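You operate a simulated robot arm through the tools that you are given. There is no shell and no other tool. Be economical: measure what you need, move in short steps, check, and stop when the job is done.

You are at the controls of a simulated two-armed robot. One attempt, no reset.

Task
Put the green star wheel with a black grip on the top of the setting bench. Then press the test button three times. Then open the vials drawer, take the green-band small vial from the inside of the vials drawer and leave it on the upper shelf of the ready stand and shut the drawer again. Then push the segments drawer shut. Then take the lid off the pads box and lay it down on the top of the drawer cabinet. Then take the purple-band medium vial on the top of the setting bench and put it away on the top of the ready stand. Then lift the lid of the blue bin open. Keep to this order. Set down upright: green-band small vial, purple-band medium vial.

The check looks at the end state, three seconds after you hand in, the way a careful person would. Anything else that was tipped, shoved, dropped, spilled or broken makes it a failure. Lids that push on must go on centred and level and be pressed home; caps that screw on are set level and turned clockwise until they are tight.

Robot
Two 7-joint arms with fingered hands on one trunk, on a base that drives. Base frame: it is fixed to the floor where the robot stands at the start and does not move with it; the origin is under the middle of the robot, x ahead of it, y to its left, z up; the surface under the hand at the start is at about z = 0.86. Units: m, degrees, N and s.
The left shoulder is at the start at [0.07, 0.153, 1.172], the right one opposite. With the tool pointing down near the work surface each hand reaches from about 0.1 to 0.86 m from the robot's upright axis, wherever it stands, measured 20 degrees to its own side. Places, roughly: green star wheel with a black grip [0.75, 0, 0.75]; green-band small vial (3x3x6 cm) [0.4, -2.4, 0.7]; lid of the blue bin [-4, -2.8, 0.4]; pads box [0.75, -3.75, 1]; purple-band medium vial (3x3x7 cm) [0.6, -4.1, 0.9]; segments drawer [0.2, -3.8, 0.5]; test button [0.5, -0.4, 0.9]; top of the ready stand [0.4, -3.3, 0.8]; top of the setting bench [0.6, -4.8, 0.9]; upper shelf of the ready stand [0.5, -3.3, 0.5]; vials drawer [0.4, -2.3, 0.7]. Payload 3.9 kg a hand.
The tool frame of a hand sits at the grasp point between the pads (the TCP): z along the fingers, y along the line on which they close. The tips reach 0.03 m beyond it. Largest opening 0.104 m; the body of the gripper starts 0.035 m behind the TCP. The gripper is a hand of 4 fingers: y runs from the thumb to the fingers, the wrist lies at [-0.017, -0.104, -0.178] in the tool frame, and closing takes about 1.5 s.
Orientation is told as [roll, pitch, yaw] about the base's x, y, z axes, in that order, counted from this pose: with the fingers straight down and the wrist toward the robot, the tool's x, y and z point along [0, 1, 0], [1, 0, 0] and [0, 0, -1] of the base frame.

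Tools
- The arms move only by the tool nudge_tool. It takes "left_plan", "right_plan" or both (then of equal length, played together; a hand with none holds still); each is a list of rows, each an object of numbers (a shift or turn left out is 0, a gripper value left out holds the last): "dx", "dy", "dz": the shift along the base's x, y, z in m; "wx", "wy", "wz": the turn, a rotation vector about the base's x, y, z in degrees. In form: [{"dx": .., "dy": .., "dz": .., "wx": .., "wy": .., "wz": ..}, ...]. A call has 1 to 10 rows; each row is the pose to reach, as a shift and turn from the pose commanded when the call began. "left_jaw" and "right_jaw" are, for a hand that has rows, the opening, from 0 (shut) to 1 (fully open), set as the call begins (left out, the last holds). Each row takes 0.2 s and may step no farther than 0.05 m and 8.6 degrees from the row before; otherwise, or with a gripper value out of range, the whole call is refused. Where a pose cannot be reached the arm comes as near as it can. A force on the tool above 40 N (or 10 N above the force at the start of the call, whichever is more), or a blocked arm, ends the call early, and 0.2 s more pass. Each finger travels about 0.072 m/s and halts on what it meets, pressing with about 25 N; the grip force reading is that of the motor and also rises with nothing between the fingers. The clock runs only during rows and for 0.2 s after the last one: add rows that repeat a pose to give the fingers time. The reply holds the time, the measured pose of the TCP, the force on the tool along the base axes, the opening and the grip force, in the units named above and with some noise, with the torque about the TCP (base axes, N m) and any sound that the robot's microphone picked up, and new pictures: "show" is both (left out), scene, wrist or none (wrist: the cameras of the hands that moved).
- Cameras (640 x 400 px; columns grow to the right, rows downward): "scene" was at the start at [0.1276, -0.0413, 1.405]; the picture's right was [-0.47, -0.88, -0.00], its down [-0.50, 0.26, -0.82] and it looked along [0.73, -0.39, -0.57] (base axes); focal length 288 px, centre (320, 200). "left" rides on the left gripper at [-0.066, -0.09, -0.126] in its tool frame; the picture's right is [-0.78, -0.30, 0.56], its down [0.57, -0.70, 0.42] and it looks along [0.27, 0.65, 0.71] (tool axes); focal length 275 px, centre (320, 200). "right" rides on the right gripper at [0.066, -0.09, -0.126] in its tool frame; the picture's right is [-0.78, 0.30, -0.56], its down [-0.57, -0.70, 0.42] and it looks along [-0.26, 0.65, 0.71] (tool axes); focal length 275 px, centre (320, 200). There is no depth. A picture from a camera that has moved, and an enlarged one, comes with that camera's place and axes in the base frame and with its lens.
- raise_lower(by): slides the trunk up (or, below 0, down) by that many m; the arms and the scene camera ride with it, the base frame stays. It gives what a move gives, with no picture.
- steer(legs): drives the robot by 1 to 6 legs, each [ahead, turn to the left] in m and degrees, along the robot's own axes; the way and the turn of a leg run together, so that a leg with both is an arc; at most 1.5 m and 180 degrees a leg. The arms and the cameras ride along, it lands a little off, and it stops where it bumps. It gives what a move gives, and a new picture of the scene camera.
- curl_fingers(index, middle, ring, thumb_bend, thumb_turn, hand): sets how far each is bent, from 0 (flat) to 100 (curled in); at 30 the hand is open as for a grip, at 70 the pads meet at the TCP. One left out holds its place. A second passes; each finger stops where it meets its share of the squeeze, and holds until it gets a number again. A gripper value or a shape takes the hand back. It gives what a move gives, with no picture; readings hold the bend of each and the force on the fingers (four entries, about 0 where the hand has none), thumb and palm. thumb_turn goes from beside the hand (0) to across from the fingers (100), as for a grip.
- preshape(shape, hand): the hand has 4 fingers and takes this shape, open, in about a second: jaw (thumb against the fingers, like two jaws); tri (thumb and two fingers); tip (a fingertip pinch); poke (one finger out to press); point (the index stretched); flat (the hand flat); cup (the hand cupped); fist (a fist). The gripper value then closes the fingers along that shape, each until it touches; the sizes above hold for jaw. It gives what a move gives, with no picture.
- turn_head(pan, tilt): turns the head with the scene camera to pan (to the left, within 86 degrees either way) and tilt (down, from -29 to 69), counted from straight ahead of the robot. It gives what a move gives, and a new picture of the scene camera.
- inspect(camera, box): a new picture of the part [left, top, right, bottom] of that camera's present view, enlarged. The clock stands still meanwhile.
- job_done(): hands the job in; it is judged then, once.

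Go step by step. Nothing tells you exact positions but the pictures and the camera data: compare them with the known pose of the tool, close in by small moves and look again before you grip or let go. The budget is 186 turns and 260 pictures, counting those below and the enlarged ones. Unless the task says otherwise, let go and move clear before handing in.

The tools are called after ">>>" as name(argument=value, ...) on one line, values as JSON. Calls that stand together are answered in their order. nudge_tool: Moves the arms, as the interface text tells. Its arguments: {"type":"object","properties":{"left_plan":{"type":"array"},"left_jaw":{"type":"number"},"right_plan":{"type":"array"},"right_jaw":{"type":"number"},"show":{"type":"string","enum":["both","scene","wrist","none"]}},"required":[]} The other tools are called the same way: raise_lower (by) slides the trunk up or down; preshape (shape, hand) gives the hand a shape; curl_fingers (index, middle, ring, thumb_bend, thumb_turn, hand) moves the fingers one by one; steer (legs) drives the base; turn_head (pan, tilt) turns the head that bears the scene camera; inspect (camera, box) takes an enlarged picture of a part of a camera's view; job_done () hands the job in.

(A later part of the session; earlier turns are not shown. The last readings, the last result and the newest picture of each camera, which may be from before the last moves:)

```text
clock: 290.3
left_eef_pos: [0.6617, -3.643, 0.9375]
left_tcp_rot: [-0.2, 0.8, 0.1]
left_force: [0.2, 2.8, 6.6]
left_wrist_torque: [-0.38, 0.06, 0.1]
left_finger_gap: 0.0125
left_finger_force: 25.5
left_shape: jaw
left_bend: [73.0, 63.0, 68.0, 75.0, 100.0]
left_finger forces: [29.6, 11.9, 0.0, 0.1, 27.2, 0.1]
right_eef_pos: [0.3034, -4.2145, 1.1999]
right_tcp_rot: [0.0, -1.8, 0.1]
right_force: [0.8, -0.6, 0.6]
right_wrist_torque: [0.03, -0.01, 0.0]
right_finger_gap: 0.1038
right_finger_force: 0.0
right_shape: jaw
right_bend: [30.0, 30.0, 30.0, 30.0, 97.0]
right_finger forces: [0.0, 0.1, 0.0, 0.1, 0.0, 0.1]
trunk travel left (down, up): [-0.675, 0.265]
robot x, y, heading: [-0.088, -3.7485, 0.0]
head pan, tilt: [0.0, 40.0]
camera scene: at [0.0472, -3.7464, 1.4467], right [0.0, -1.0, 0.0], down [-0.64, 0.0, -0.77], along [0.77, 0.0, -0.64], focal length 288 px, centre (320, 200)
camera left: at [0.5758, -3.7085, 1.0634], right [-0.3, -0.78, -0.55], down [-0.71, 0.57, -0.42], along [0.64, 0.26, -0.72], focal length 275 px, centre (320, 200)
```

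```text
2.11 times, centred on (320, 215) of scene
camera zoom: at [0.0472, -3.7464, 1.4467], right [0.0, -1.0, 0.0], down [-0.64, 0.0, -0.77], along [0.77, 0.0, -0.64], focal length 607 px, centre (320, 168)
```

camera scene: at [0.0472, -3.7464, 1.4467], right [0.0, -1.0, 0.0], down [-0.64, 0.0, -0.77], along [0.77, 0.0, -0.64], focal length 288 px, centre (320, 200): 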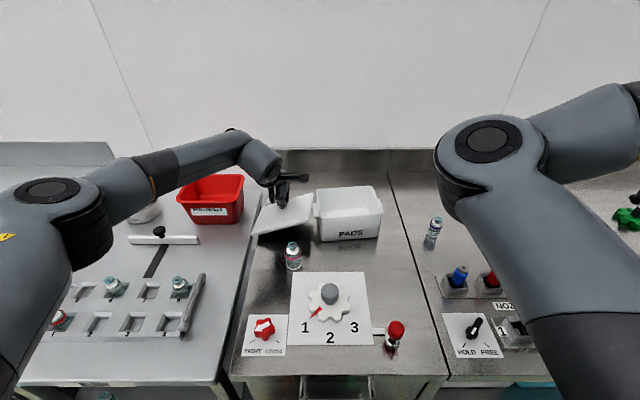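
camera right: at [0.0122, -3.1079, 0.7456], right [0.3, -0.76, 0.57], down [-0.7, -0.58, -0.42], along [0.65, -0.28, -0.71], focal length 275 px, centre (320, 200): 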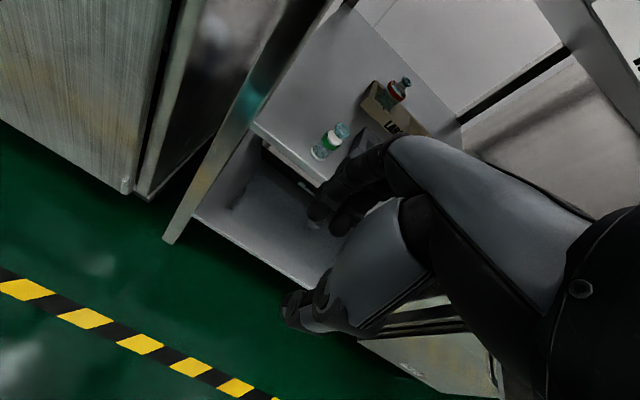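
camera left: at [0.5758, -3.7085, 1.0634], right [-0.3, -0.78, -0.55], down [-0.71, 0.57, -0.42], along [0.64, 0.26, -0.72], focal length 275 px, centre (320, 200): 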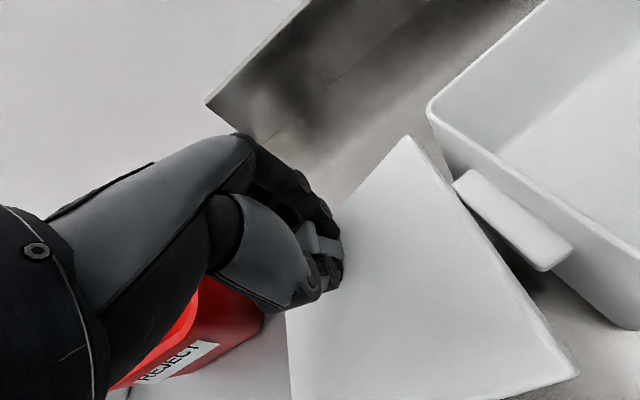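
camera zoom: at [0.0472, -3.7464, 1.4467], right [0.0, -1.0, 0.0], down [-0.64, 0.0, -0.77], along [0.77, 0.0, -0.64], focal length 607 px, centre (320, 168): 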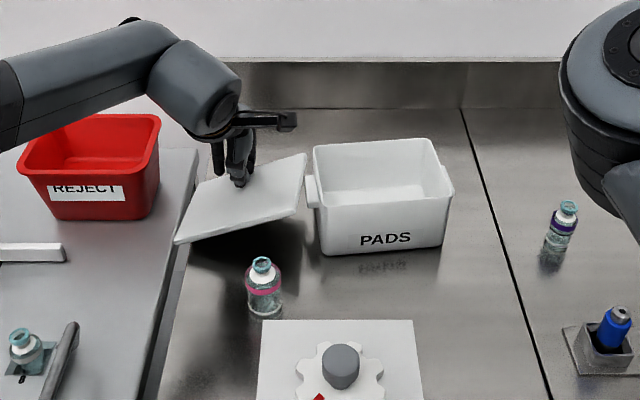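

The lid's edge caught on the box ear and tilted in my grip. I'll lift it off, shift left, and roll my hand to level the lid.

>>> nudge_tool(left_plan=[{"dz": 0.02, "dy": 0.005}, {"dz": 0.045, "dy": 0.01}, {"dz": 0.06, "dy": 0.02, "wx": 6}, {"dz": 0.06, "dy": 0.02, "wx": 12}, {"dz": 0.06, "dy": 0.02, "wx": 18}], show="both")

>>> inspect(camera="scene", box=[200, 120, 440, 310])

```text
clock: 291.5
left_eef_pos: [0.6625, -3.6257, 0.9968]
left_tcp_rot: [18.1, 0.9, 0.3]
left_force: [-0.1, 0.3, -0.4]
left_wrist_torque: [0.02, -0.01, 0.0]
left_finger_gap: 0.0127
left_finger_force: 24.6
left_shape: jaw
left_bend: [73.0, 64.0, 68.0, 75.0, 100.0]
left_finger forces: [14.5, 7.1, 0.1, 0.0, 19.1, 0.0]
right_eef_pos: [0.3038, -4.2147, 1.1987]
right_tcp_rot: [0.0, -1.9, 0.0]
right_force: [0.4, -0.9, 0.1]
right_wrist_torque: [0.02, 0.0, 0.02]
right_finger_gap: 0.104
right_finger_force: 0.2
right_shape: jaw
right_bend: [30.0, 30.0, 30.0, 30.0, 97.0]
right_finger forces: [0.1, 0.0, 0.0, 0.0, 0.0, 0.0]
trunk travel left (down, up): [-0.675, 0.265]
robot x, y, heading: [-0.0852, -3.7426, -0.3]
head pan, tilt: [0.0, 40.0]
camera scene: at [0.0476, -3.7475, 1.4465], right [0.0, -1.0, 0.0], down [-0.64, 0.0, -0.77], along [0.77, 0.0, -0.64], focal length 288 px, centre (320, 200)
camera left: at [0.5761, -3.7262, 1.0961], right [-0.3, -0.57, -0.76], down [-0.71, 0.67, -0.22], along [0.64, 0.48, -0.61], focal length 275 px, centre (320, 200)
```

scene: 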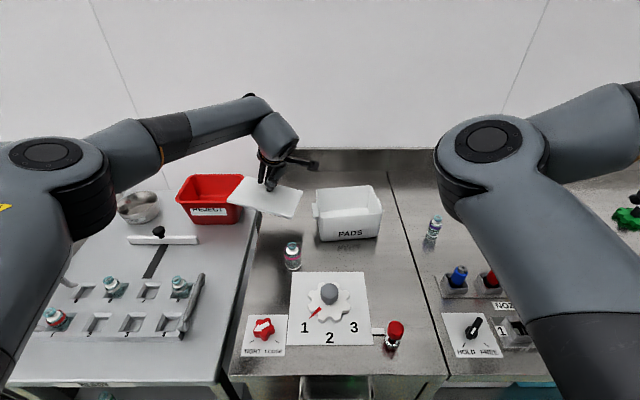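
left: 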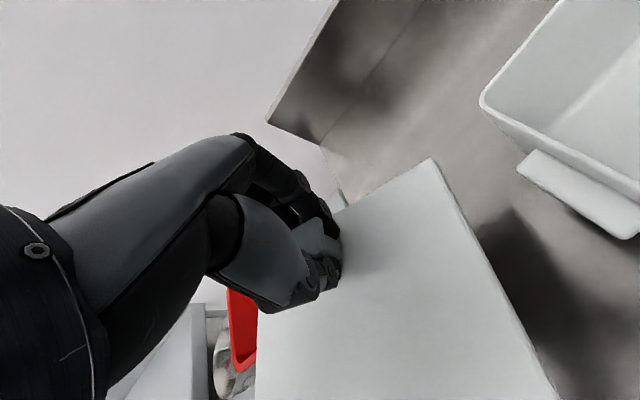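

```text
2.11 times, centred on (320, 215) of scene
camera zoom: at [0.0476, -3.7475, 1.4465], right [0.0, -1.0, 0.0], down [-0.64, 0.0, -0.77], along [0.77, 0.0, -0.64], focal length 607 px, centre (320, 168)
```

zoom: 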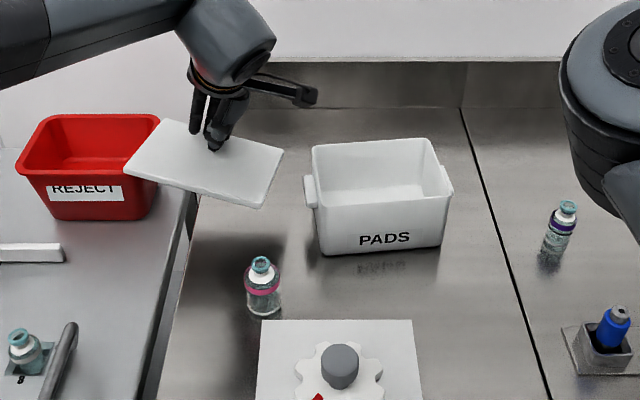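

The lid had sprung back in line with the hand. I'll undo the roll, go down a bit further left, and then check.

>>> nudge_tool(left_plan=[{"wx": -6}, {"wx": -12}, {"wx": -18}, {"wx": -18.2, "dz": -0.015}, {"wx": -18.2, "dz": -0.03}, {"wx": -18.2, "dz": -0.045}, {"wx": -18.2, "dz": -0.058}], show="both")

>>> inspect(camera="scene", box=[200, 120, 440, 310])

```text
clock: 293.1
left_eef_pos: [0.663, -3.6212, 0.9378]
left_tcp_rot: [-0.4, 0.9, 0.0]
left_force: [-0.3, -1.0, -1.3]
left_wrist_torque: [0.0, -0.02, 0.02]
left_finger_gap: 0.0127
left_finger_force: 24.8
left_shape: jaw
left_bend: [73.0, 65.0, 68.0, 75.0, 100.0]
left_finger forces: [14.7, 7.0, 0.0, 0.0, 19.0, 0.0]
right_eef_pos: [0.3039, -4.2149, 1.199]
right_tcp_rot: [0.0, -1.8, 0.0]
right_force: [0.1, -1.2, -0.1]
right_wrist_torque: [0.0, -0.02, -0.02]
right_finger_gap: 0.1038
right_finger_force: 0.0
right_shape: jaw
right_bend: [30.0, 30.0, 30.0, 30.0, 97.0]
right_finger forces: [0.1, 0.0, 0.0, 0.0, 0.0, 0.0]
trunk travel left (down, up): [-0.675, 0.265]
robot x, y, heading: [-0.0861, -3.7435, -0.2]
head pan, tilt: [0.0, 40.0]
camera scene: at [0.0481, -3.7465, 1.4464], right [0.0, -1.0, 0.0], down [-0.64, 0.0, -0.77], along [0.77, 0.0, -0.64], focal length 288 px, centre (320, 200)
camera left: at [0.5771, -3.6876, 1.065], right [-0.3, -0.78, -0.55], down [-0.71, 0.57, -0.42], along [0.64, 0.26, -0.73], focal length 275 px, centre (320, 200)
```

scene: 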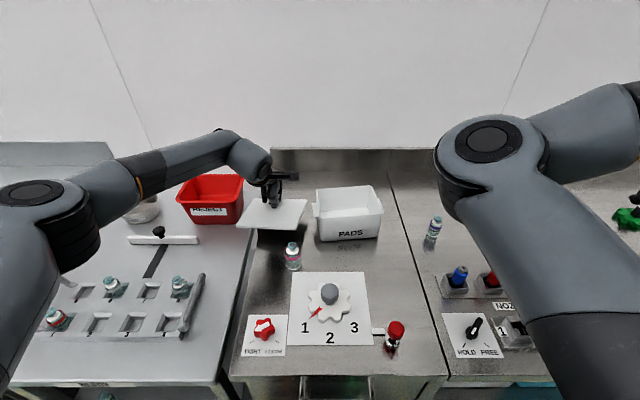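
left: 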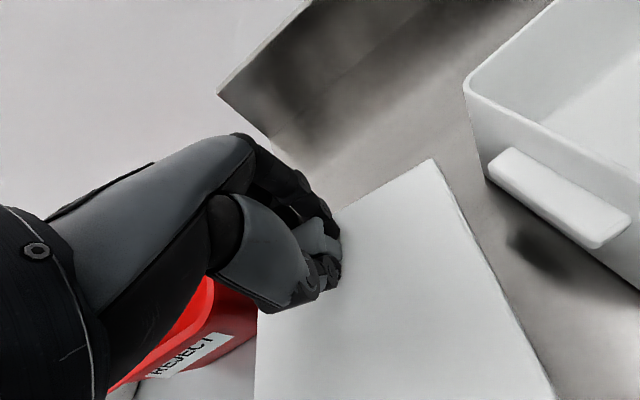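

```text
2.11 times, centred on (320, 215) of scene
camera zoom: at [0.0481, -3.7465, 1.4464], right [0.0, -1.0, 0.0], down [-0.64, 0.0, -0.77], along [0.77, 0.0, -0.64], focal length 607 px, centre (320, 168)
```

zoom: 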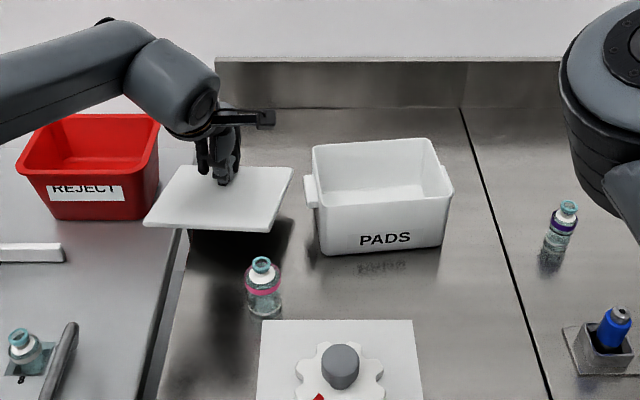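

The lid is nearly level but turned about -8°. I'll correct the yaw, lower it below ear height, then slide right under the ear.

>>> nudge_tool(left_plan=[{"wz": 4, "dz": -0.006}, {"wz": 8, "dz": -0.012}, {"wz": 8, "dz": -0.015}, {"wz": 8, "dz": -0.015, "dy": -0.008}, {"wz": 8, "dz": -0.015, "dy": -0.016}], show="both")

>>> inspect(camera="scene", box=[200, 120, 440, 310])

```text
clock: 294.3
left_eef_pos: [0.6619, -3.6388, 0.923]
left_tcp_rot: [-0.3, 0.9, 8.0]
left_force: [0.1, 0.7, -0.4]
left_wrist_torque: [0.04, -0.05, 0.02]
left_finger_gap: 0.0124
left_finger_force: 25.5
left_shape: jaw
left_bend: [73.0, 65.0, 68.0, 76.0, 100.0]
left_finger forces: [14.7, 7.0, 0.0, 0.1, 19.0, 0.1]
right_eef_pos: [0.3048, -4.2146, 1.1984]
right_tcp_rot: [0.0, -2.0, 0.0]
right_force: [-0.4, -0.1, -0.1]
right_wrist_torque: [0.0, 0.0, -0.02]
right_finger_gap: 0.1037
right_finger_force: 0.0
right_shape: jaw
right_bend: [30.0, 30.0, 30.0, 30.0, 97.0]
right_finger forces: [0.1, 0.1, 0.1, 0.0, 0.1, 0.0]
trunk travel left (down, up): [-0.675, 0.265]
robot x, y, heading: [-0.0872, -3.7485, -0.3]
head pan, tilt: [0.0, 40.0]
camera scene: at [0.0477, -3.7471, 1.4465], right [0.0, -1.0, 0.0], down [-0.64, 0.0, -0.77], along [0.77, 0.0, -0.64], focal length 288 px, centre (320, 200)
camera left: at [0.5863, -3.7156, 1.0498], right [-0.19, -0.81, -0.55], down [-0.78, 0.47, -0.42], along [0.59, 0.35, -0.72], focal length 275 px, centre (320, 200)
```

scene: 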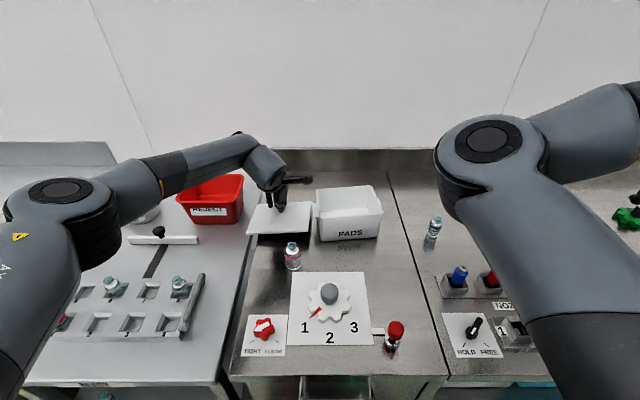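
left: 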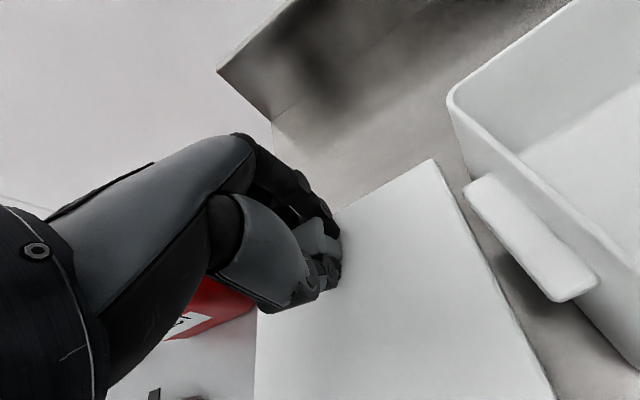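

```text
2.11 times, centred on (320, 215) of scene
camera zoom: at [0.0477, -3.7471, 1.4465], right [0.0, -1.0, 0.0], down [-0.64, 0.0, -0.77], along [0.77, 0.0, -0.64], focal length 607 px, centre (320, 168)
```

zoom: 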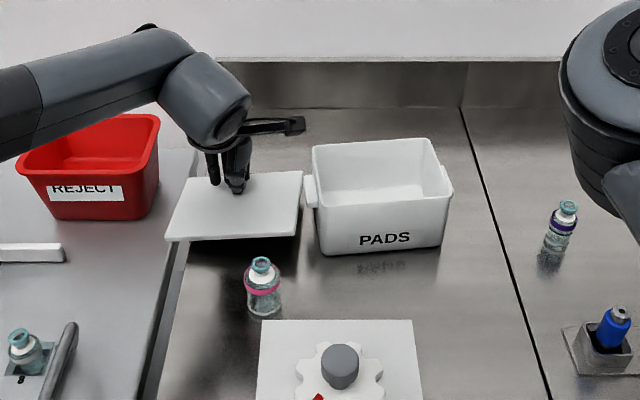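

The lid is square and below the ear. I'll slide another 12 mm right and lower to contact.

>>> nudge_tool(left_plan=[{"dy": -0.007}, {"dy": -0.013, "dz": -0.003}, {"dy": -0.013, "dz": -0.007}, {"dy": -0.013, "dz": -0.011}, {"dy": -0.013, "dz": -0.015}], show="both")

>>> inspect(camera="scene", box=[200, 120, 440, 310])

```text
clock: 295.5
left_eef_pos: [0.662, -3.6512, 0.9097]
left_tcp_rot: [-0.4, 0.6, 8.0]
left_force: [-0.5, -0.8, 4.1]
left_wrist_torque: [0.05, -0.11, 0.01]
left_finger_gap: 0.0131
left_finger_force: 24.6
left_shape: jaw
left_bend: [73.0, 72.0, 68.0, 76.0, 100.0]
left_finger forces: [14.7, 7.4, 0.0, 0.1, 19.4, 0.0]
right_eef_pos: [0.3029, -4.2134, 1.1997]
right_tcp_rot: [0.0, -2.0, 0.1]
right_force: [-0.1, -0.5, 0.2]
right_wrist_torque: [0.03, 0.01, -0.02]
right_finger_gap: 0.1037
right_finger_force: 0.0
right_shape: jaw
right_bend: [30.0, 30.0, 30.0, 30.0, 97.0]
right_finger forces: [0.0, 0.1, 0.0, 0.0, 0.0, 0.0]
trunk travel left (down, up): [-0.675, 0.265]
robot x, y, heading: [-0.0878, -3.7466, -0.3]
head pan, tilt: [0.0, 40.0]
camera scene: at [0.0456, -3.7466, 1.4468], right [0.0, -1.0, 0.0], down [-0.64, 0.0, -0.77], along [0.77, 0.0, -0.64], focal length 288 px, centre (320, 200)
camera left: at [0.5854, -3.7285, 1.0373], right [-0.19, -0.81, -0.55], down [-0.78, 0.47, -0.42], along [0.6, 0.35, -0.72], focal length 275 px, centre (320, 200)
```

scene: 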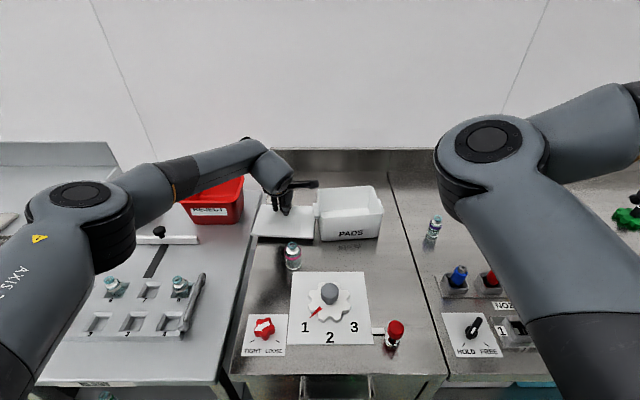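
left: 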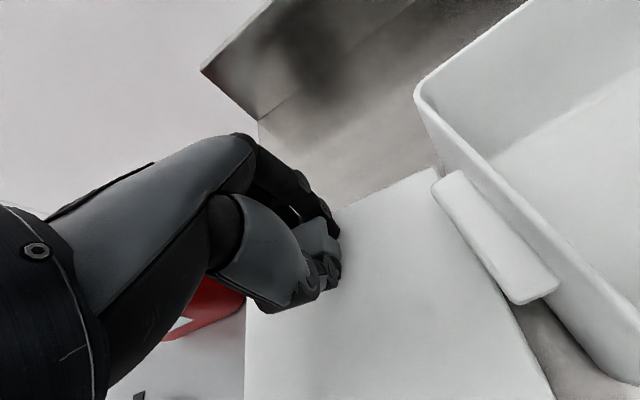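

```text
2.11 times, centred on (320, 215) of scene
camera zoom: at [0.0456, -3.7466, 1.4468], right [0.0, -1.0, 0.0], down [-0.64, 0.0, -0.77], along [0.77, 0.0, -0.64], focal length 607 px, centre (320, 168)
```

zoom: 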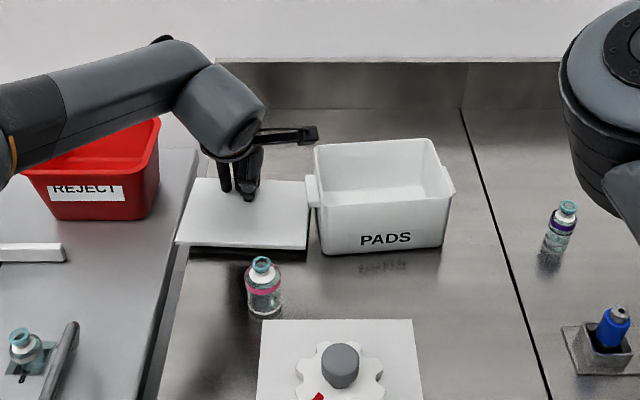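

Contact has begun, and the lid is mostly over the cabinet. I'll press down a little more to flatten it.

>>> nudge_tool(left_plan=[{"dz": -0.004}, {"dz": -0.008}, {"dz": -0.012}], show="none")

>>> inspect(camera="scene", box=[230, 160, 350, 260])

```text
clock: 296.4
left_eef_pos: [0.667, -3.6526, 0.9095]
left_tcp_rot: [-0.9, -0.2, 8.0]
left_force: [-6.4, 0.0, 21.2]
left_wrist_torque: [-0.13, 0.07, 0.01]
left_finger_gap: 0.0137
left_finger_force: 25.2
left_shape: jaw
left_bend: [73.0, 72.0, 68.0, 76.0, 100.0]
left_finger forces: [18.3, 8.5, 0.0, 0.0, 30.3, 0.1]
right_eef_pos: [0.302, -4.2139, 1.2003]
right_tcp_rot: [0.0, -2.0, 0.0]
right_force: [0.9, 0.3, 0.5]
right_wrist_torque: [0.0, 0.01, -0.03]
right_finger_gap: 0.1039
right_finger_force: 0.1
right_shape: jaw
right_bend: [30.0, 30.0, 30.0, 30.0, 97.0]
right_finger forces: [0.0, 0.0, 0.0, 0.0, 0.1, 0.0]
trunk travel left (down, up): [-0.675, 0.265]
robot x, y, heading: [-0.0906, -3.7482, -0.1]
head pan, tilt: [0.0, 40.0]
stopped in row 3 (left hand): the force on the tool passed its limit at 42 N (the readings are from after the stop); the commanded pose is now the measured one
```

```text
4.00 times, centred on (290, 210) of scene
camera zoom: at [0.0449, -3.7465, 1.4466], right [0.0, -1.0, 0.0], down [-0.64, 0.0, -0.77], along [0.77, 0.0, -0.64], focal length 1153 px, centre (440, 160)
```

zoom: 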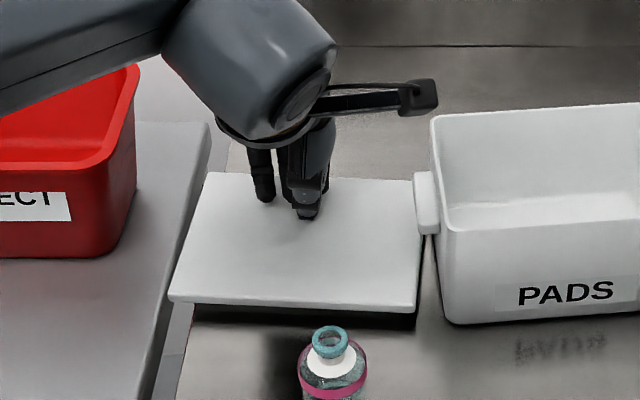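

>>> nudge_tool(left_plan=[{"dz": 0.001}, {"dz": 0.001}, {"dz": 0.001}, {"dz": 0.001}, {"dz": 0.001}, {"dz": 0.001}], left_jaw=0.55, show="wrist")

>>> inspect(camera="scene", box=[230, 160, 350, 260])

```text
clock: 297.8
left_eef_pos: [0.6658, -3.653, 0.9101]
left_tcp_rot: [-0.7, -0.1, 8.1]
left_force: [3.1, -0.2, 25.9]
left_wrist_torque: [-0.13, -0.08, 0.06]
left_finger_gap: 0.0507
left_finger_force: 0.0
left_shape: jaw
left_bend: [74.0, 43.0, 39.0, 73.0, 100.0]
left_finger forces: [7.2, 4.1, 0.0, 0.0, 14.6, 0.1]
right_eef_pos: [0.2998, -4.2139, 1.2006]
right_tcp_rot: [0.0, -2.1, 0.0]
right_force: [0.9, -0.4, 0.0]
right_wrist_torque: [0.04, -0.04, -0.05]
right_finger_gap: 0.1038
right_finger_force: 0.0
right_shape: jaw
right_bend: [30.0, 30.0, 30.0, 30.0, 97.0]
right_finger forces: [0.0, 0.0, 0.1, 0.1, 0.1, 0.0]
trunk travel left (down, up): [-0.675, 0.265]
robot x, y, heading: [-0.087, -3.7507, -0.1]
head pan, tilt: [0.0, 40.0]
camera left: at [0.5861, -3.729, 1.0351], right [-0.18, -0.82, -0.55], down [-0.77, 0.46, -0.43], along [0.61, 0.34, -0.72], focal length 275 px, centre (320, 200)
```

left: 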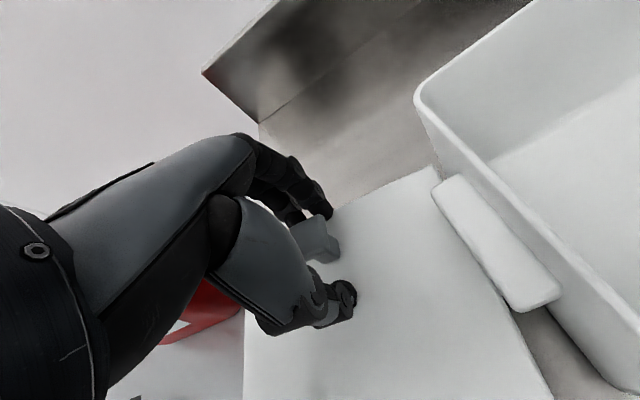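

```text
4.00 times, centred on (290, 210) of scene
camera zoom: at [0.0426, -3.7471, 1.4471], right [0.0, -1.0, 0.0], down [-0.64, 0.0, -0.77], along [0.77, 0.0, -0.64], focal length 1153 px, centre (440, 160)
```

zoom: 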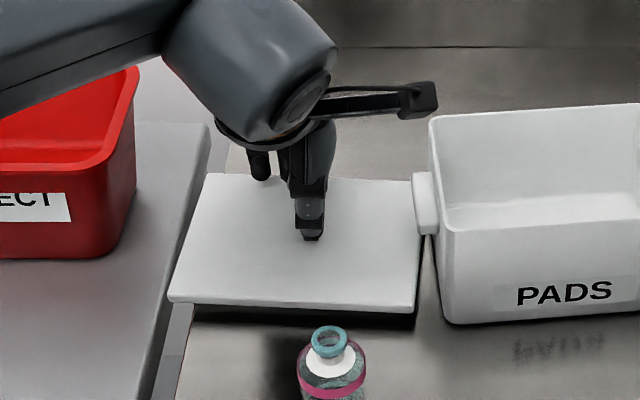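

The fingertips are pressing on the lid, so I'll raise straight up slowly.

>>> nudge_tool(left_plan=[{"dz": 0.008}, {"dz": 0.016}, {"dz": 0.03}, {"dz": 0.05}, {"dz": 0.08}, {"dz": 0.12}, {"dz": 0.16}], left_jaw=0.7, show="wrist")

>>> inspect(camera="scene", box=[200, 120, 440, 310])

```text
clock: 299.4
left_eef_pos: [0.6667, -3.6542, 1.0629]
left_tcp_rot: [-0.6, 0.4, 8.1]
left_force: [-0.5, 0.3, -0.7]
left_wrist_torque: [0.0, -0.05, 0.0]
left_finger_gap: 0.0727
left_finger_force: 0.2
left_shape: jaw
left_bend: [27.0, 37.0, 34.0, 57.0, 99.0]
left_finger forces: [0.0, 0.0, 0.1, 0.0, 0.0, 0.0]
right_eef_pos: [0.304, -4.2151, 1.1985]
right_tcp_rot: [0.0, -1.9, -0.1]
right_force: [0.3, 0.2, 0.4]
right_wrist_torque: [0.03, -0.01, -0.02]
right_finger_gap: 0.1035
right_finger_force: 0.1
right_shape: jaw
right_bend: [30.0, 30.0, 30.0, 30.0, 97.0]
right_finger forces: [0.1, 0.0, 0.0, 0.2, 0.0, 0.0]
trunk travel left (down, up): [-0.675, 0.265]
robot x, y, heading: [-0.0893, -3.7441, 0.1]
head pan, tilt: [0.0, 40.0]
camera left: at [0.5881, -3.7299, 1.1892], right [-0.19, -0.82, -0.55], down [-0.78, 0.46, -0.43], along [0.6, 0.35, -0.72], focal length 275 px, centre (320, 200)
```

left: 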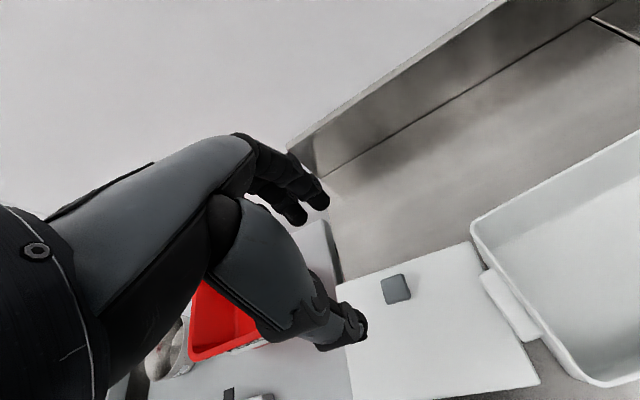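

```text
2.11 times, centred on (320, 215) of scene
camera zoom: at [0.0468, -3.7469, 1.4465], right [0.0, -1.0, 0.0], down [-0.64, 0.0, -0.77], along [0.77, 0.0, -0.64], focal length 607 px, centre (320, 168)
```

zoom: 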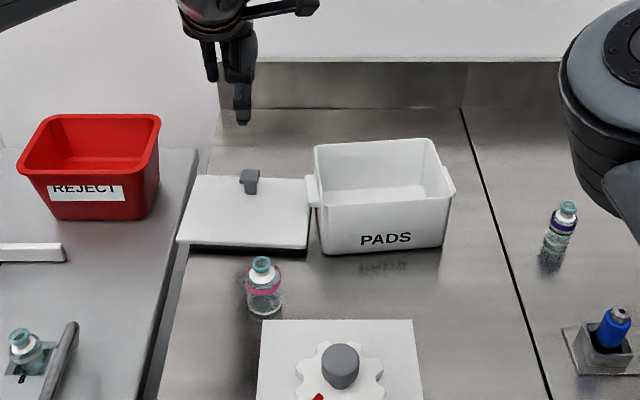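

The lid lies flat on the cabinet top and the box hasn't moved. Next is the purple-band vial at about (0.58, -4.042); I'll retract the left hand and bring the right one above it.

>>> nudge_tool(left_plan=[{"dz": 0.04}, {"dz": 0.08}, {"dz": 0.11, "dx": -0.04, "wz": -4}, {"dz": 0.12, "dx": -0.08, "dy": 0.02, "wz": -8}, {"dz": 0.12, "dx": -0.12, "dy": 0.04, "wz": -8}, {"dz": 0.12, "dx": -0.16, "dy": 0.06, "wz": -8}, {"dz": 0.12, "dx": -0.2, "dy": 0.08, "wz": -8}, {"dz": 0.12, "dx": -0.22, "dy": 0.1, "wz": -8}], right_plan=[{"dx": 0.04, "dy": 0.02}, {"dx": 0.08, "dy": 0.04}, {"dx": 0.12, "dy": 0.06, "wy": 1}, {"dx": 0.16, "dy": 0.09, "wy": 2}, {"dx": 0.2, "dy": 0.12, "wy": 2}, {"dx": 0.24, "dy": 0.15, "wy": 2}, {"dx": 0.276, "dy": 0.173, "wy": 2, "dz": -0.01}, {"dx": 0.276, "dy": 0.173, "wy": 2, "dz": -0.05}], right_jaw=0.6, show="both")

```text
clock: 301.2
left_eef_pos: [0.4474, -3.5525, 1.1848]
left_tcp_rot: [-0.6, 0.3, 0.0]
left_force: [0.8, 0.0, 0.3]
left_wrist_torque: [0.02, 0.03, -0.02]
left_finger_gap: 0.0725
left_finger_force: 0.1
left_shape: jaw
left_bend: [27.0, 37.0, 34.0, 57.0, 99.0]
left_finger forces: [0.1, 0.1, 0.1, 0.1, 0.0, 0.0]
right_eef_pos: [0.579, -4.0398, 1.1473]
right_tcp_rot: [0.0, 0.1, 0.0]
right_force: [-1.4, 1.1, -0.3]
right_wrist_torque: [0.0, 0.02, 0.01]
right_finger_gap: 0.0628
right_finger_force: 0.0
right_shape: jaw
right_bend: [73.0, 40.0, 37.0, 63.0, 99.0]
right_finger forces: [0.1, 0.0, 0.0, 0.1, 0.1, 0.1]
trunk travel left (down, up): [-0.675, 0.265]
robot x, y, heading: [-0.0883, -3.7437, -0.2]
head pan, tilt: [0.0, 40.0]
camera scene: at [0.0469, -3.7467, 1.4466], right [0.0, -1.0, 0.0], down [-0.64, 0.0, -0.77], along [0.77, 0.0, -0.64], focal length 288 px, centre (320, 200)
camera right: at [0.4904, -3.974, 1.273], right [0.3, -0.78, 0.56], down [-0.7, -0.57, -0.42], along [0.65, -0.26, -0.71], focal length 275 px, centre (320, 200)
camera left: at [0.359, -3.6169, 1.311], right [-0.3, -0.78, -0.55], down [-0.7, 0.57, -0.43], along [0.64, 0.26, -0.72], focal length 275 px, centre (320, 200)
```

scene: 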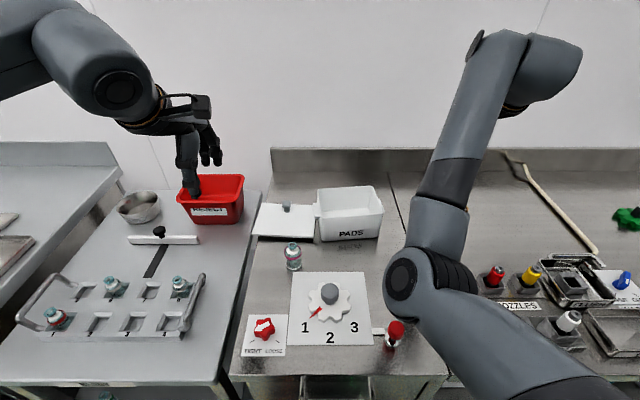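
right: 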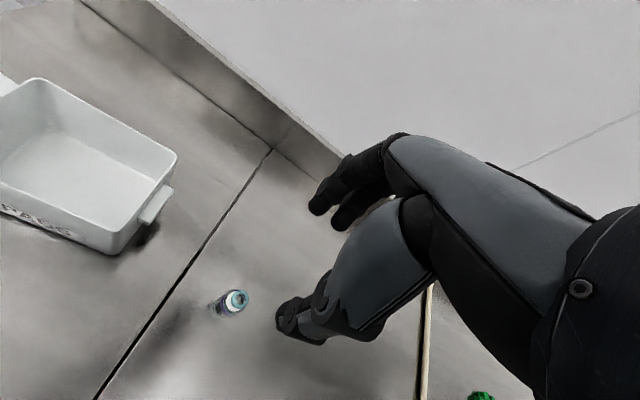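
left: 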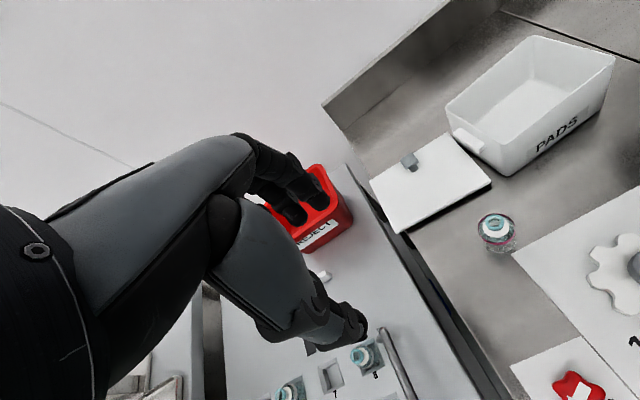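

The right camera puts the vial at (0.591, -4.050). I'll descend to just above it and check.

>>> nudge_tool(right_plan=[{"dx": 0.005, "dy": -0.004, "dz": -0.04}, {"dx": 0.011, "dy": -0.009, "dz": -0.08}, {"dx": 0.011, "dy": -0.009, "dz": -0.12}, {"dx": 0.011, "dy": -0.009, "dz": -0.157}], right_jaw=0.6, show="wrist")

>>> inspect(camera="right", box=[180, 140, 420, 350])

```text
clock: 302.2
left_eef_pos: [0.4475, -3.5518, 1.1846]
left_tcp_rot: [-0.7, 0.3, 0.1]
left_force: [0.2, -0.4, 0.4]
left_wrist_torque: [0.01, 0.0, -0.01]
left_finger_gap: 0.0728
left_finger_force: 0.1
left_shape: jaw
left_bend: [27.0, 37.0, 34.0, 57.0, 99.0]
left_finger forces: [0.1, 0.0, 0.1, 0.0, 0.0, 0.0]
right_eef_pos: [0.593, -4.0511, 0.9912]
right_tcp_rot: [0.0, 0.1, 0.0]
right_force: [0.5, 0.4, -0.5]
right_wrist_torque: [0.0, 0.04, 0.01]
right_finger_gap: 0.0628
right_finger_force: 0.0
right_shape: jaw
right_bend: [73.0, 40.0, 37.0, 63.0, 99.0]
right_finger forces: [0.0, 0.0, 0.0, 0.0, 0.0, 0.0]
trunk travel left (down, up): [-0.675, 0.265]
robot x, y, heading: [-0.0899, -3.747, 0.2]
head pan, tilt: [0.0, 40.0]
camera right: at [0.5037, -3.9844, 1.1145], right [0.3, -0.78, 0.56], down [-0.7, -0.57, -0.42], along [0.65, -0.27, -0.71], focal length 275 px, centre (320, 200)
```

right: 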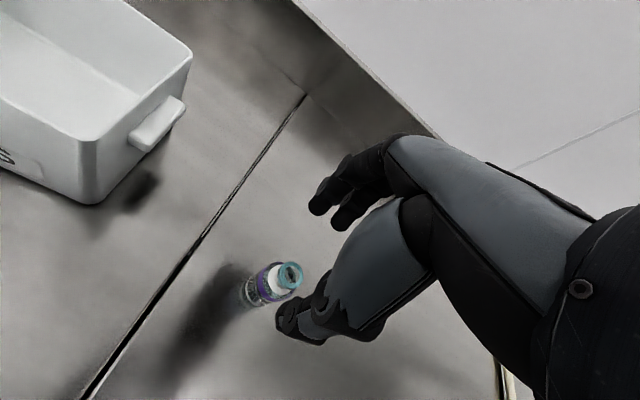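

```text
1.90 times, centred on (300, 245) of right
camera zoom: at [0.5037, -3.9844, 1.1145], right [0.3, -0.78, 0.56], down [-0.7, -0.57, -0.42], along [0.65, -0.27, -0.71], focal length 524 px, centre (358, 114)
```

zoom: 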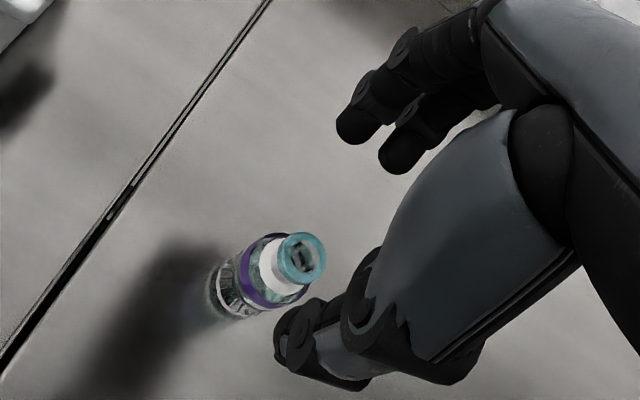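

>>> nudge_tool(right_plan=[{"dx": -0.003, "dy": -0.005, "dz": -0.025}, {"dx": -0.003, "dy": -0.005, "dz": -0.05}, {"dx": -0.003, "dy": -0.005, "dz": -0.07}, {"dx": -0.003, "dy": -0.005, "dz": -0.084}], right_jaw=0.6, show="wrist")

>>> nudge_tool(right_plan=[{"dz": -0.001}, {"dz": -0.001}, {"dz": -0.001}, {"dz": -0.001}, {"dz": -0.001}, {"dz": -0.001}], right_jaw=0.1, show="wrist")

>>> inspect(camera="right", box=[180, 140, 420, 350])

```text
clock: 303.2
left_eef_pos: [0.4482, -3.5533, 1.1848]
left_tcp_rot: [-0.6, 0.3, 0.1]
left_force: [0.6, 0.0, 0.5]
left_wrist_torque: [0.03, 0.0, 0.03]
left_finger_gap: 0.0724
left_finger_force: 0.0
left_shape: jaw
left_bend: [27.0, 37.0, 34.0, 57.0, 99.0]
left_finger forces: [0.1, 0.0, 0.0, 0.1, 0.0, 0.1]
right_eef_pos: [0.588, -4.0541, 0.9078]
right_tcp_rot: [0.0, 0.0, 0.0]
right_force: [-0.1, -0.7, 1.1]
right_wrist_torque: [-0.02, -0.02, 0.03]
right_finger_gap: 0.0631
right_finger_force: 0.1
right_shape: jaw
right_bend: [73.0, 40.0, 37.0, 63.0, 99.0]
right_finger forces: [0.0, 0.0, 0.0, 0.1, 0.1, 0.1]
trunk travel left (down, up): [-0.675, 0.265]
robot x, y, heading: [-0.0851, -3.7467, 0.1]
head pan, tilt: [0.0, 40.0]
camera right: at [0.4997, -3.9885, 1.0327], right [0.3, -0.78, 0.56], down [-0.7, -0.57, -0.42], along [0.65, -0.27, -0.71], focal length 275 px, centre (320, 200)
```

right: 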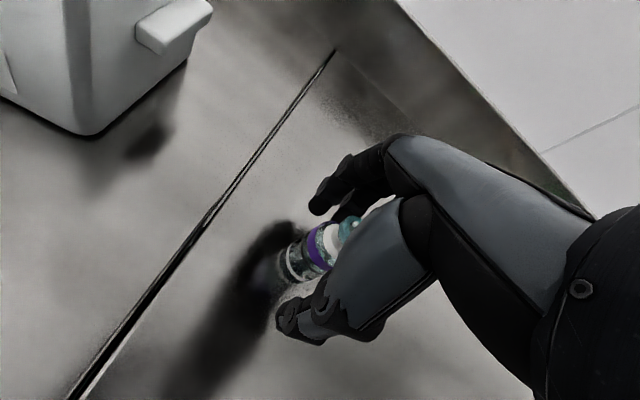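

```text
clock: 304.6
left_eef_pos: [0.4488, -3.5523, 1.1854]
left_tcp_rot: [-0.6, 0.4, 0.1]
left_force: [0.0, -0.5, -0.4]
left_wrist_torque: [0.01, 0.0, 0.0]
left_finger_gap: 0.0728
left_finger_force: 0.0
left_shape: jaw
left_bend: [27.0, 37.0, 34.0, 57.0, 99.0]
left_finger forces: [0.1, 0.0, 0.0, 0.1, 0.1, 0.0]
right_eef_pos: [0.5883, -4.0554, 0.9066]
right_tcp_rot: [0.0, 0.1, 0.0]
right_force: [-0.7, -0.7, -0.9]
right_wrist_torque: [-0.01, 0.01, -0.01]
right_finger_gap: 0.0212
right_finger_force: 25.1
right_shape: jaw
right_bend: [73.0, 57.0, 64.0, 75.0, 100.0]
right_finger forces: [12.9, 9.2, 0.0, 0.1, 21.6, 0.0]
trunk travel left (down, up): [-0.675, 0.265]
robot x, y, heading: [-0.0863, -3.7471, -0.2]
head pan, tilt: [0.0, 40.0]
camera right: at [0.4998, -3.9886, 1.032], right [0.3, -0.78, 0.56], down [-0.7, -0.57, -0.42], along [0.65, -0.26, -0.71], focal length 275 px, centre (320, 200)
```

right: 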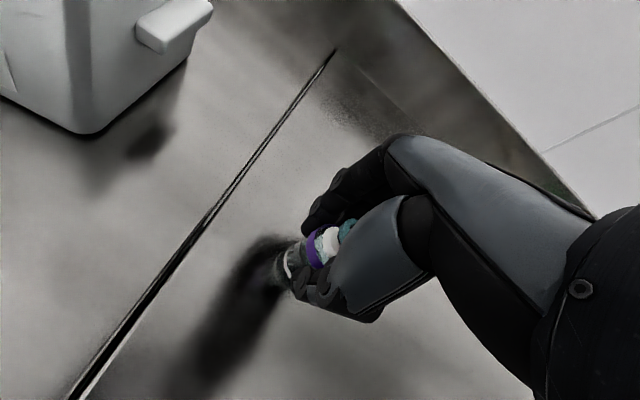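

```text
1.90 times, centred on (300, 245) of right
camera zoom: at [0.4998, -3.9886, 1.032], right [0.3, -0.78, 0.56], down [-0.7, -0.57, -0.42], along [0.65, -0.26, -0.71], focal length 524 px, centre (358, 114)
```

zoom: 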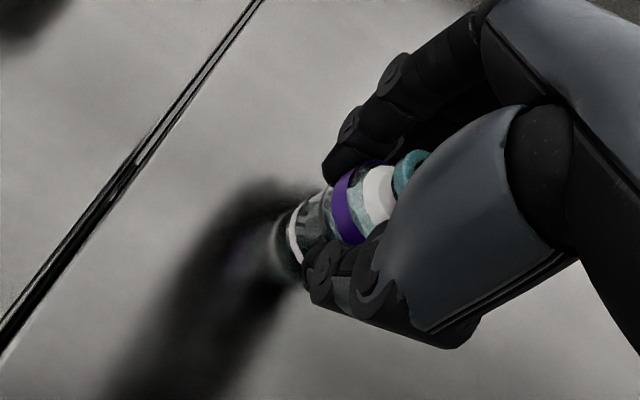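

The purple vial is gripped. I'll lift it, retract, and drive to face the ready stand.

>>> nudge_tool(right_plan=[{"dz": 0.02}, {"dz": 0.06}, {"dz": 0.1}, {"dz": 0.14}, {"dz": 0.18}, {"dz": 0.22}, {"dz": 0.25, "dx": -0.03}, {"dz": 0.25, "dx": -0.07}, {"dz": 0.25, "dx": -0.11}, {"dz": 0.25, "dx": -0.15}], show="wrist")

>>> steer(legs=[[-0.4, 0], [0, 90], [0.62, 0], [0, -90]])

>>> turn_head(pan=-12, tilt=38)

```text
clock: 306.8
left_eef_pos: [0.446, -3.5524, 1.1862]
left_tcp_rot: [-0.6, 0.2, 0.2]
left_force: [0.0, -0.3, -0.3]
left_wrist_torque: [0.0, -0.03, 0.0]
left_finger_gap: 0.0726
left_finger_force: 0.0
left_shape: jaw
left_bend: [27.0, 37.0, 34.0, 57.0, 99.0]
left_finger forces: [0.1, 0.1, 0.1, 0.1, 0.0, 0.0]
right_eef_pos: [0.439, -4.0551, 1.1577]
right_tcp_rot: [0.1, 0.1, 0.1]
right_force: [0.1, 0.2, 0.1]
right_wrist_torque: [-0.01, -0.01, -0.02]
right_finger_gap: 0.0212
right_finger_force: 24.8
right_shape: jaw
right_bend: [73.0, 57.0, 64.0, 75.0, 100.0]
right_finger forces: [13.1, 10.4, 0.0, 0.0, 21.5, 0.1]
trunk travel left (down, up): [-0.675, 0.265]
robot x, y, heading: [-0.0871, -3.7468, -0.3]
head pan, tilt: [0.0, 40.0]
camera right: at [0.349, -3.9893, 1.2816], right [0.3, -0.78, 0.56], down [-0.7, -0.57, -0.42], along [0.65, -0.26, -0.71], focal length 275 px, centre (320, 200)
```

right: 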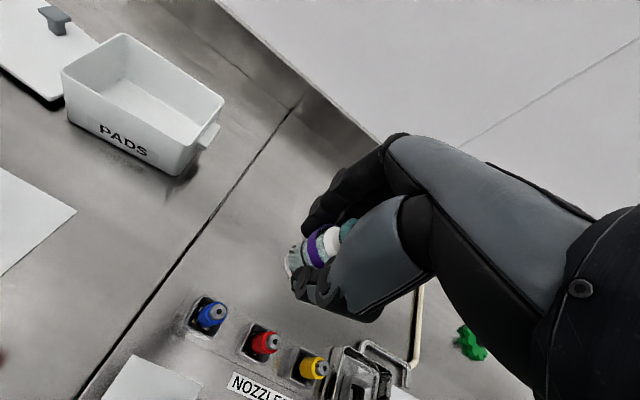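

```text
clock: 320.0
left_eef_pos: [0.0356, -2.9379, 1.1843]
left_tcp_rot: [-0.5, 0.3, 1.0]
left_force: [-0.5, -0.4, -0.4]
left_wrist_torque: [-0.01, 0.02, -0.05]
left_finger_gap: 0.0723
left_finger_force: 0.1
left_shape: jaw
left_bend: [27.0, 37.0, 34.0, 57.0, 99.0]
left_finger forces: [0.0, 0.0, 0.1, 0.0, 0.0, 0.0]
right_eef_pos: [0.0351, -3.4411, 1.1559]
right_tcp_rot: [0.0, 0.1, 0.9]
right_force: [0.5, -0.4, -0.3]
right_wrist_torque: [0.02, -0.01, -0.03]
right_finger_gap: 0.0211
right_finger_force: 25.1
right_shape: jaw
right_bend: [73.0, 57.0, 64.0, 75.0, 100.0]
right_finger forces: [13.2, 10.9, 0.0, 0.1, 20.8, 0.1]
trunk travel left (down, up): [-0.675, 0.265]
robot x, y, heading: [-0.4963, -3.141, 0.7]
head pan, tilt: [0.0, 40.0]
camera scene: at [-0.3626, -3.1371, 1.4465], right [0.01, -1.0, 0.0], down [-0.64, -0.01, -0.77], along [0.77, 0.01, -0.64], focal length 288 px, centre (320, 200)
```

scene: 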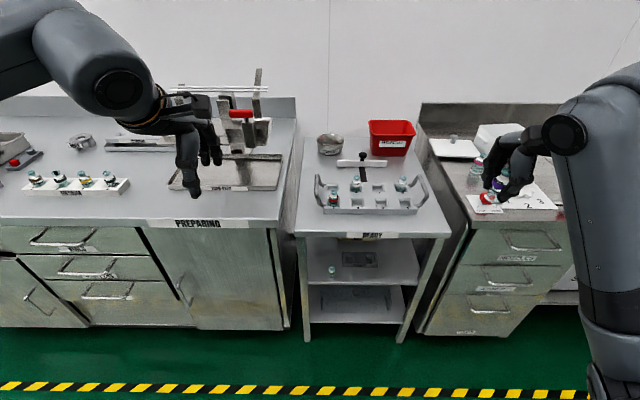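

```text
clock: 320.7
left_eef_pos: [0.0346, -2.9363, 1.1851]
left_tcp_rot: [-0.6, 0.3, 0.9]
left_force: [0.2, 0.7, -0.8]
left_wrist_torque: [0.0, 0.0, -0.02]
left_finger_gap: 0.0728
left_finger_force: 0.1
left_shape: jaw
left_bend: [27.0, 37.0, 34.0, 57.0, 99.0]
left_finger forces: [0.0, 0.0, 0.0, 0.0, 0.0, 0.0]
right_eef_pos: [0.0349, -3.4417, 1.1562]
right_tcp_rot: [-0.1, 0.0, 0.9]
right_force: [0.3, 0.5, -0.8]
right_wrist_torque: [0.02, 0.01, 0.02]
right_finger_gap: 0.0211
right_finger_force: 24.9
right_shape: jaw
right_bend: [73.0, 57.0, 64.0, 75.0, 100.0]
right_finger forces: [13.2, 11.1, 0.0, 0.0, 20.8, 0.0]
trunk travel left (down, up): [-0.675, 0.265]
robot x, y, heading: [-0.4962, -3.1373, 0.6]
head pan, tilt: [-12.0, 38.0]
camera scene: at [-0.3629, -3.1553, 1.4495], right [-0.2, -0.98, 0.0], down [-0.6, 0.12, -0.79], along [0.77, -0.15, -0.62], focal length 288 px, centre (320, 200)
```

scene: 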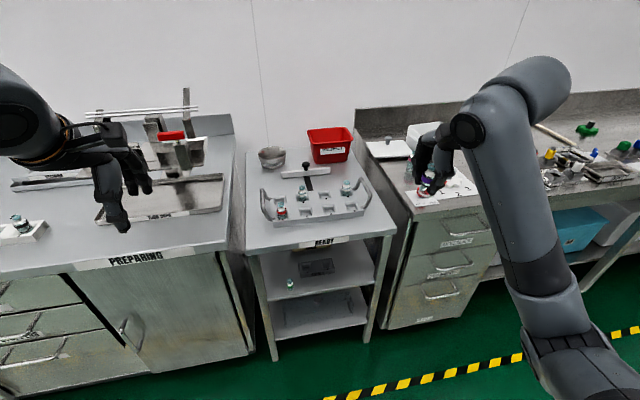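

>>> inspect(camera="scene", box=[230, 110, 410, 260])

```text
2.67 times, centred on (320, 185) of scene
camera zoom: at [-0.3629, -3.1553, 1.4495], right [-0.2, -0.98, 0.0], down [-0.6, 0.12, -0.79], along [0.77, -0.15, -0.62], focal length 768 px, centre (320, 240)
```

zoom: 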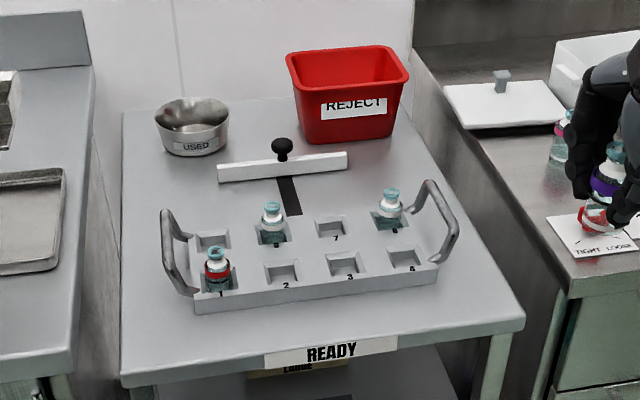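

Free space on the stand top: behind the tray and in front of the REJECT bin, around (0.565, -3.46). I'll tuck the left hand back a bit, drive forward, and move the right hand over that spot.

>>> nudge_tool(left_plan=[{"dx": -0.04}, {"dx": -0.08}, {"dx": -0.12}, {"dx": -0.14}], show="none")

>>> steer(legs=[[0.38, -0.7]])

>>> turn_head(pan=-20, tilt=42)

```text
clock: 321.7
left_eef_pos: [-0.1066, -2.9391, 1.1857]
left_tcp_rot: [-0.6, 0.2, 0.8]
left_force: [0.0, 0.1, 0.9]
left_wrist_torque: [0.01, -0.03, 0.0]
left_finger_gap: 0.0727
left_finger_force: 0.0
left_shape: jaw
left_bend: [27.0, 37.0, 34.0, 57.0, 99.0]
left_finger forces: [0.0, 0.0, 0.1, 0.1, 0.1, 0.0]
right_eef_pos: [0.0333, -3.4424, 1.1562]
right_tcp_rot: [0.0, 0.1, 0.9]
right_force: [-1.1, 0.0, -0.6]
right_wrist_torque: [-0.03, -0.02, 0.01]
right_finger_gap: 0.021
right_finger_force: 24.8
right_shape: jaw
right_bend: [73.0, 57.0, 64.0, 75.0, 100.0]
right_finger forces: [13.2, 11.0, 0.0, 0.0, 20.8, 0.0]
trunk travel left (down, up): [-0.675, 0.265]
robot x, y, heading: [-0.4994, -3.1392, 0.7]
head pan, tilt: [-12.0, 38.0]
```

```text
clock: 324.1
left_eef_pos: [0.2694, -2.9377, 1.1863]
left_tcp_rot: [-0.7, 0.1, 0.5]
left_force: [0.5, -0.2, 0.1]
left_wrist_torque: [-0.05, 0.0, 0.0]
left_finger_gap: 0.0726
left_finger_force: 0.0
left_shape: jaw
left_bend: [27.0, 37.0, 34.0, 57.0, 99.0]
left_finger forces: [0.0, 0.0, 0.1, 0.1, 0.0, 0.0]
right_eef_pos: [0.4074, -3.4402, 1.156]
right_tcp_rot: [0.0, 0.1, 0.6]
right_force: [-0.6, 1.0, 0.0]
right_wrist_torque: [0.02, 0.0, -0.03]
right_finger_gap: 0.0207
right_finger_force: 25.3
right_shape: jaw
right_bend: [73.0, 57.0, 64.0, 75.0, 100.0]
right_finger forces: [13.2, 11.0, 0.1, 0.0, 20.9, 0.0]
trunk travel left (down, up): [-0.675, 0.265]
robot x, y, heading: [-0.1202, -3.1328, 0.3]
head pan, tilt: [-12.0, 38.0]
camera scene: at [0.0115, -3.1524, 1.4496], right [-0.2, -0.98, 0.0], down [-0.6, 0.12, -0.79], along [0.77, -0.16, -0.62], focal length 288 px, centre (320, 200)
```

scene: 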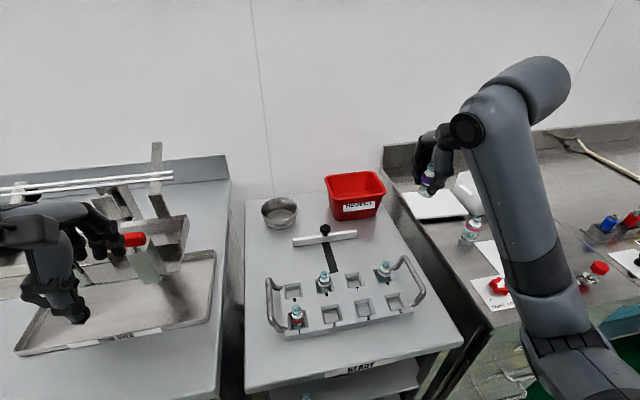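

```text
clock: 324.8
left_eef_pos: [0.2701, -2.9375, 1.1857]
left_tcp_rot: [-0.6, 0.2, 0.6]
left_force: [0.0, 0.5, 0.0]
left_wrist_torque: [-0.02, 0.0, 0.02]
left_finger_gap: 0.0728
left_finger_force: 0.1
left_shape: jaw
left_bend: [27.0, 37.0, 34.0, 57.0, 99.0]
left_finger forces: [0.0, 0.0, 0.0, 0.0, 0.0, 0.0]
right_eef_pos: [0.4096, -3.4407, 1.1555]
right_tcp_rot: [0.0, 0.1, 0.5]
right_force: [0.0, -0.3, -0.8]
right_wrist_torque: [-0.01, 0.02, -0.01]
right_finger_gap: 0.021
right_finger_force: 24.7
right_shape: jaw
right_bend: [73.0, 57.0, 64.0, 75.0, 100.0]
right_finger forces: [13.2, 11.1, 0.0, 0.0, 20.9, 0.0]
trunk travel left (down, up): [-0.675, 0.265]
robot x, y, heading: [-0.122, -3.1349, 0.3]
head pan, tilt: [-20.0, 42.0]
camera scene: at [0.0072, -3.1631, 1.4435], right [-0.34, -0.94, 0.0], down [-0.63, 0.22, -0.74], along [0.7, -0.25, -0.67], focal length 288 px, centre (320, 200)
```

scene: 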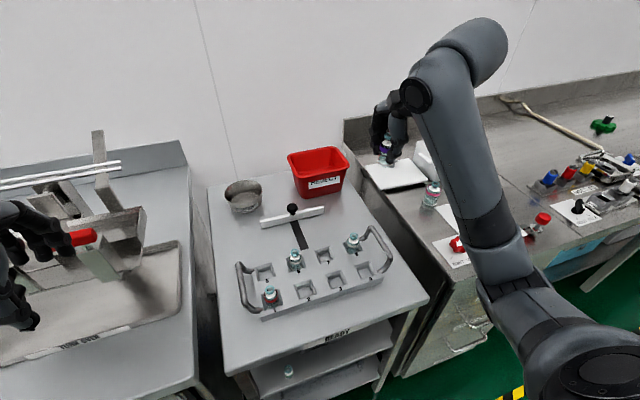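

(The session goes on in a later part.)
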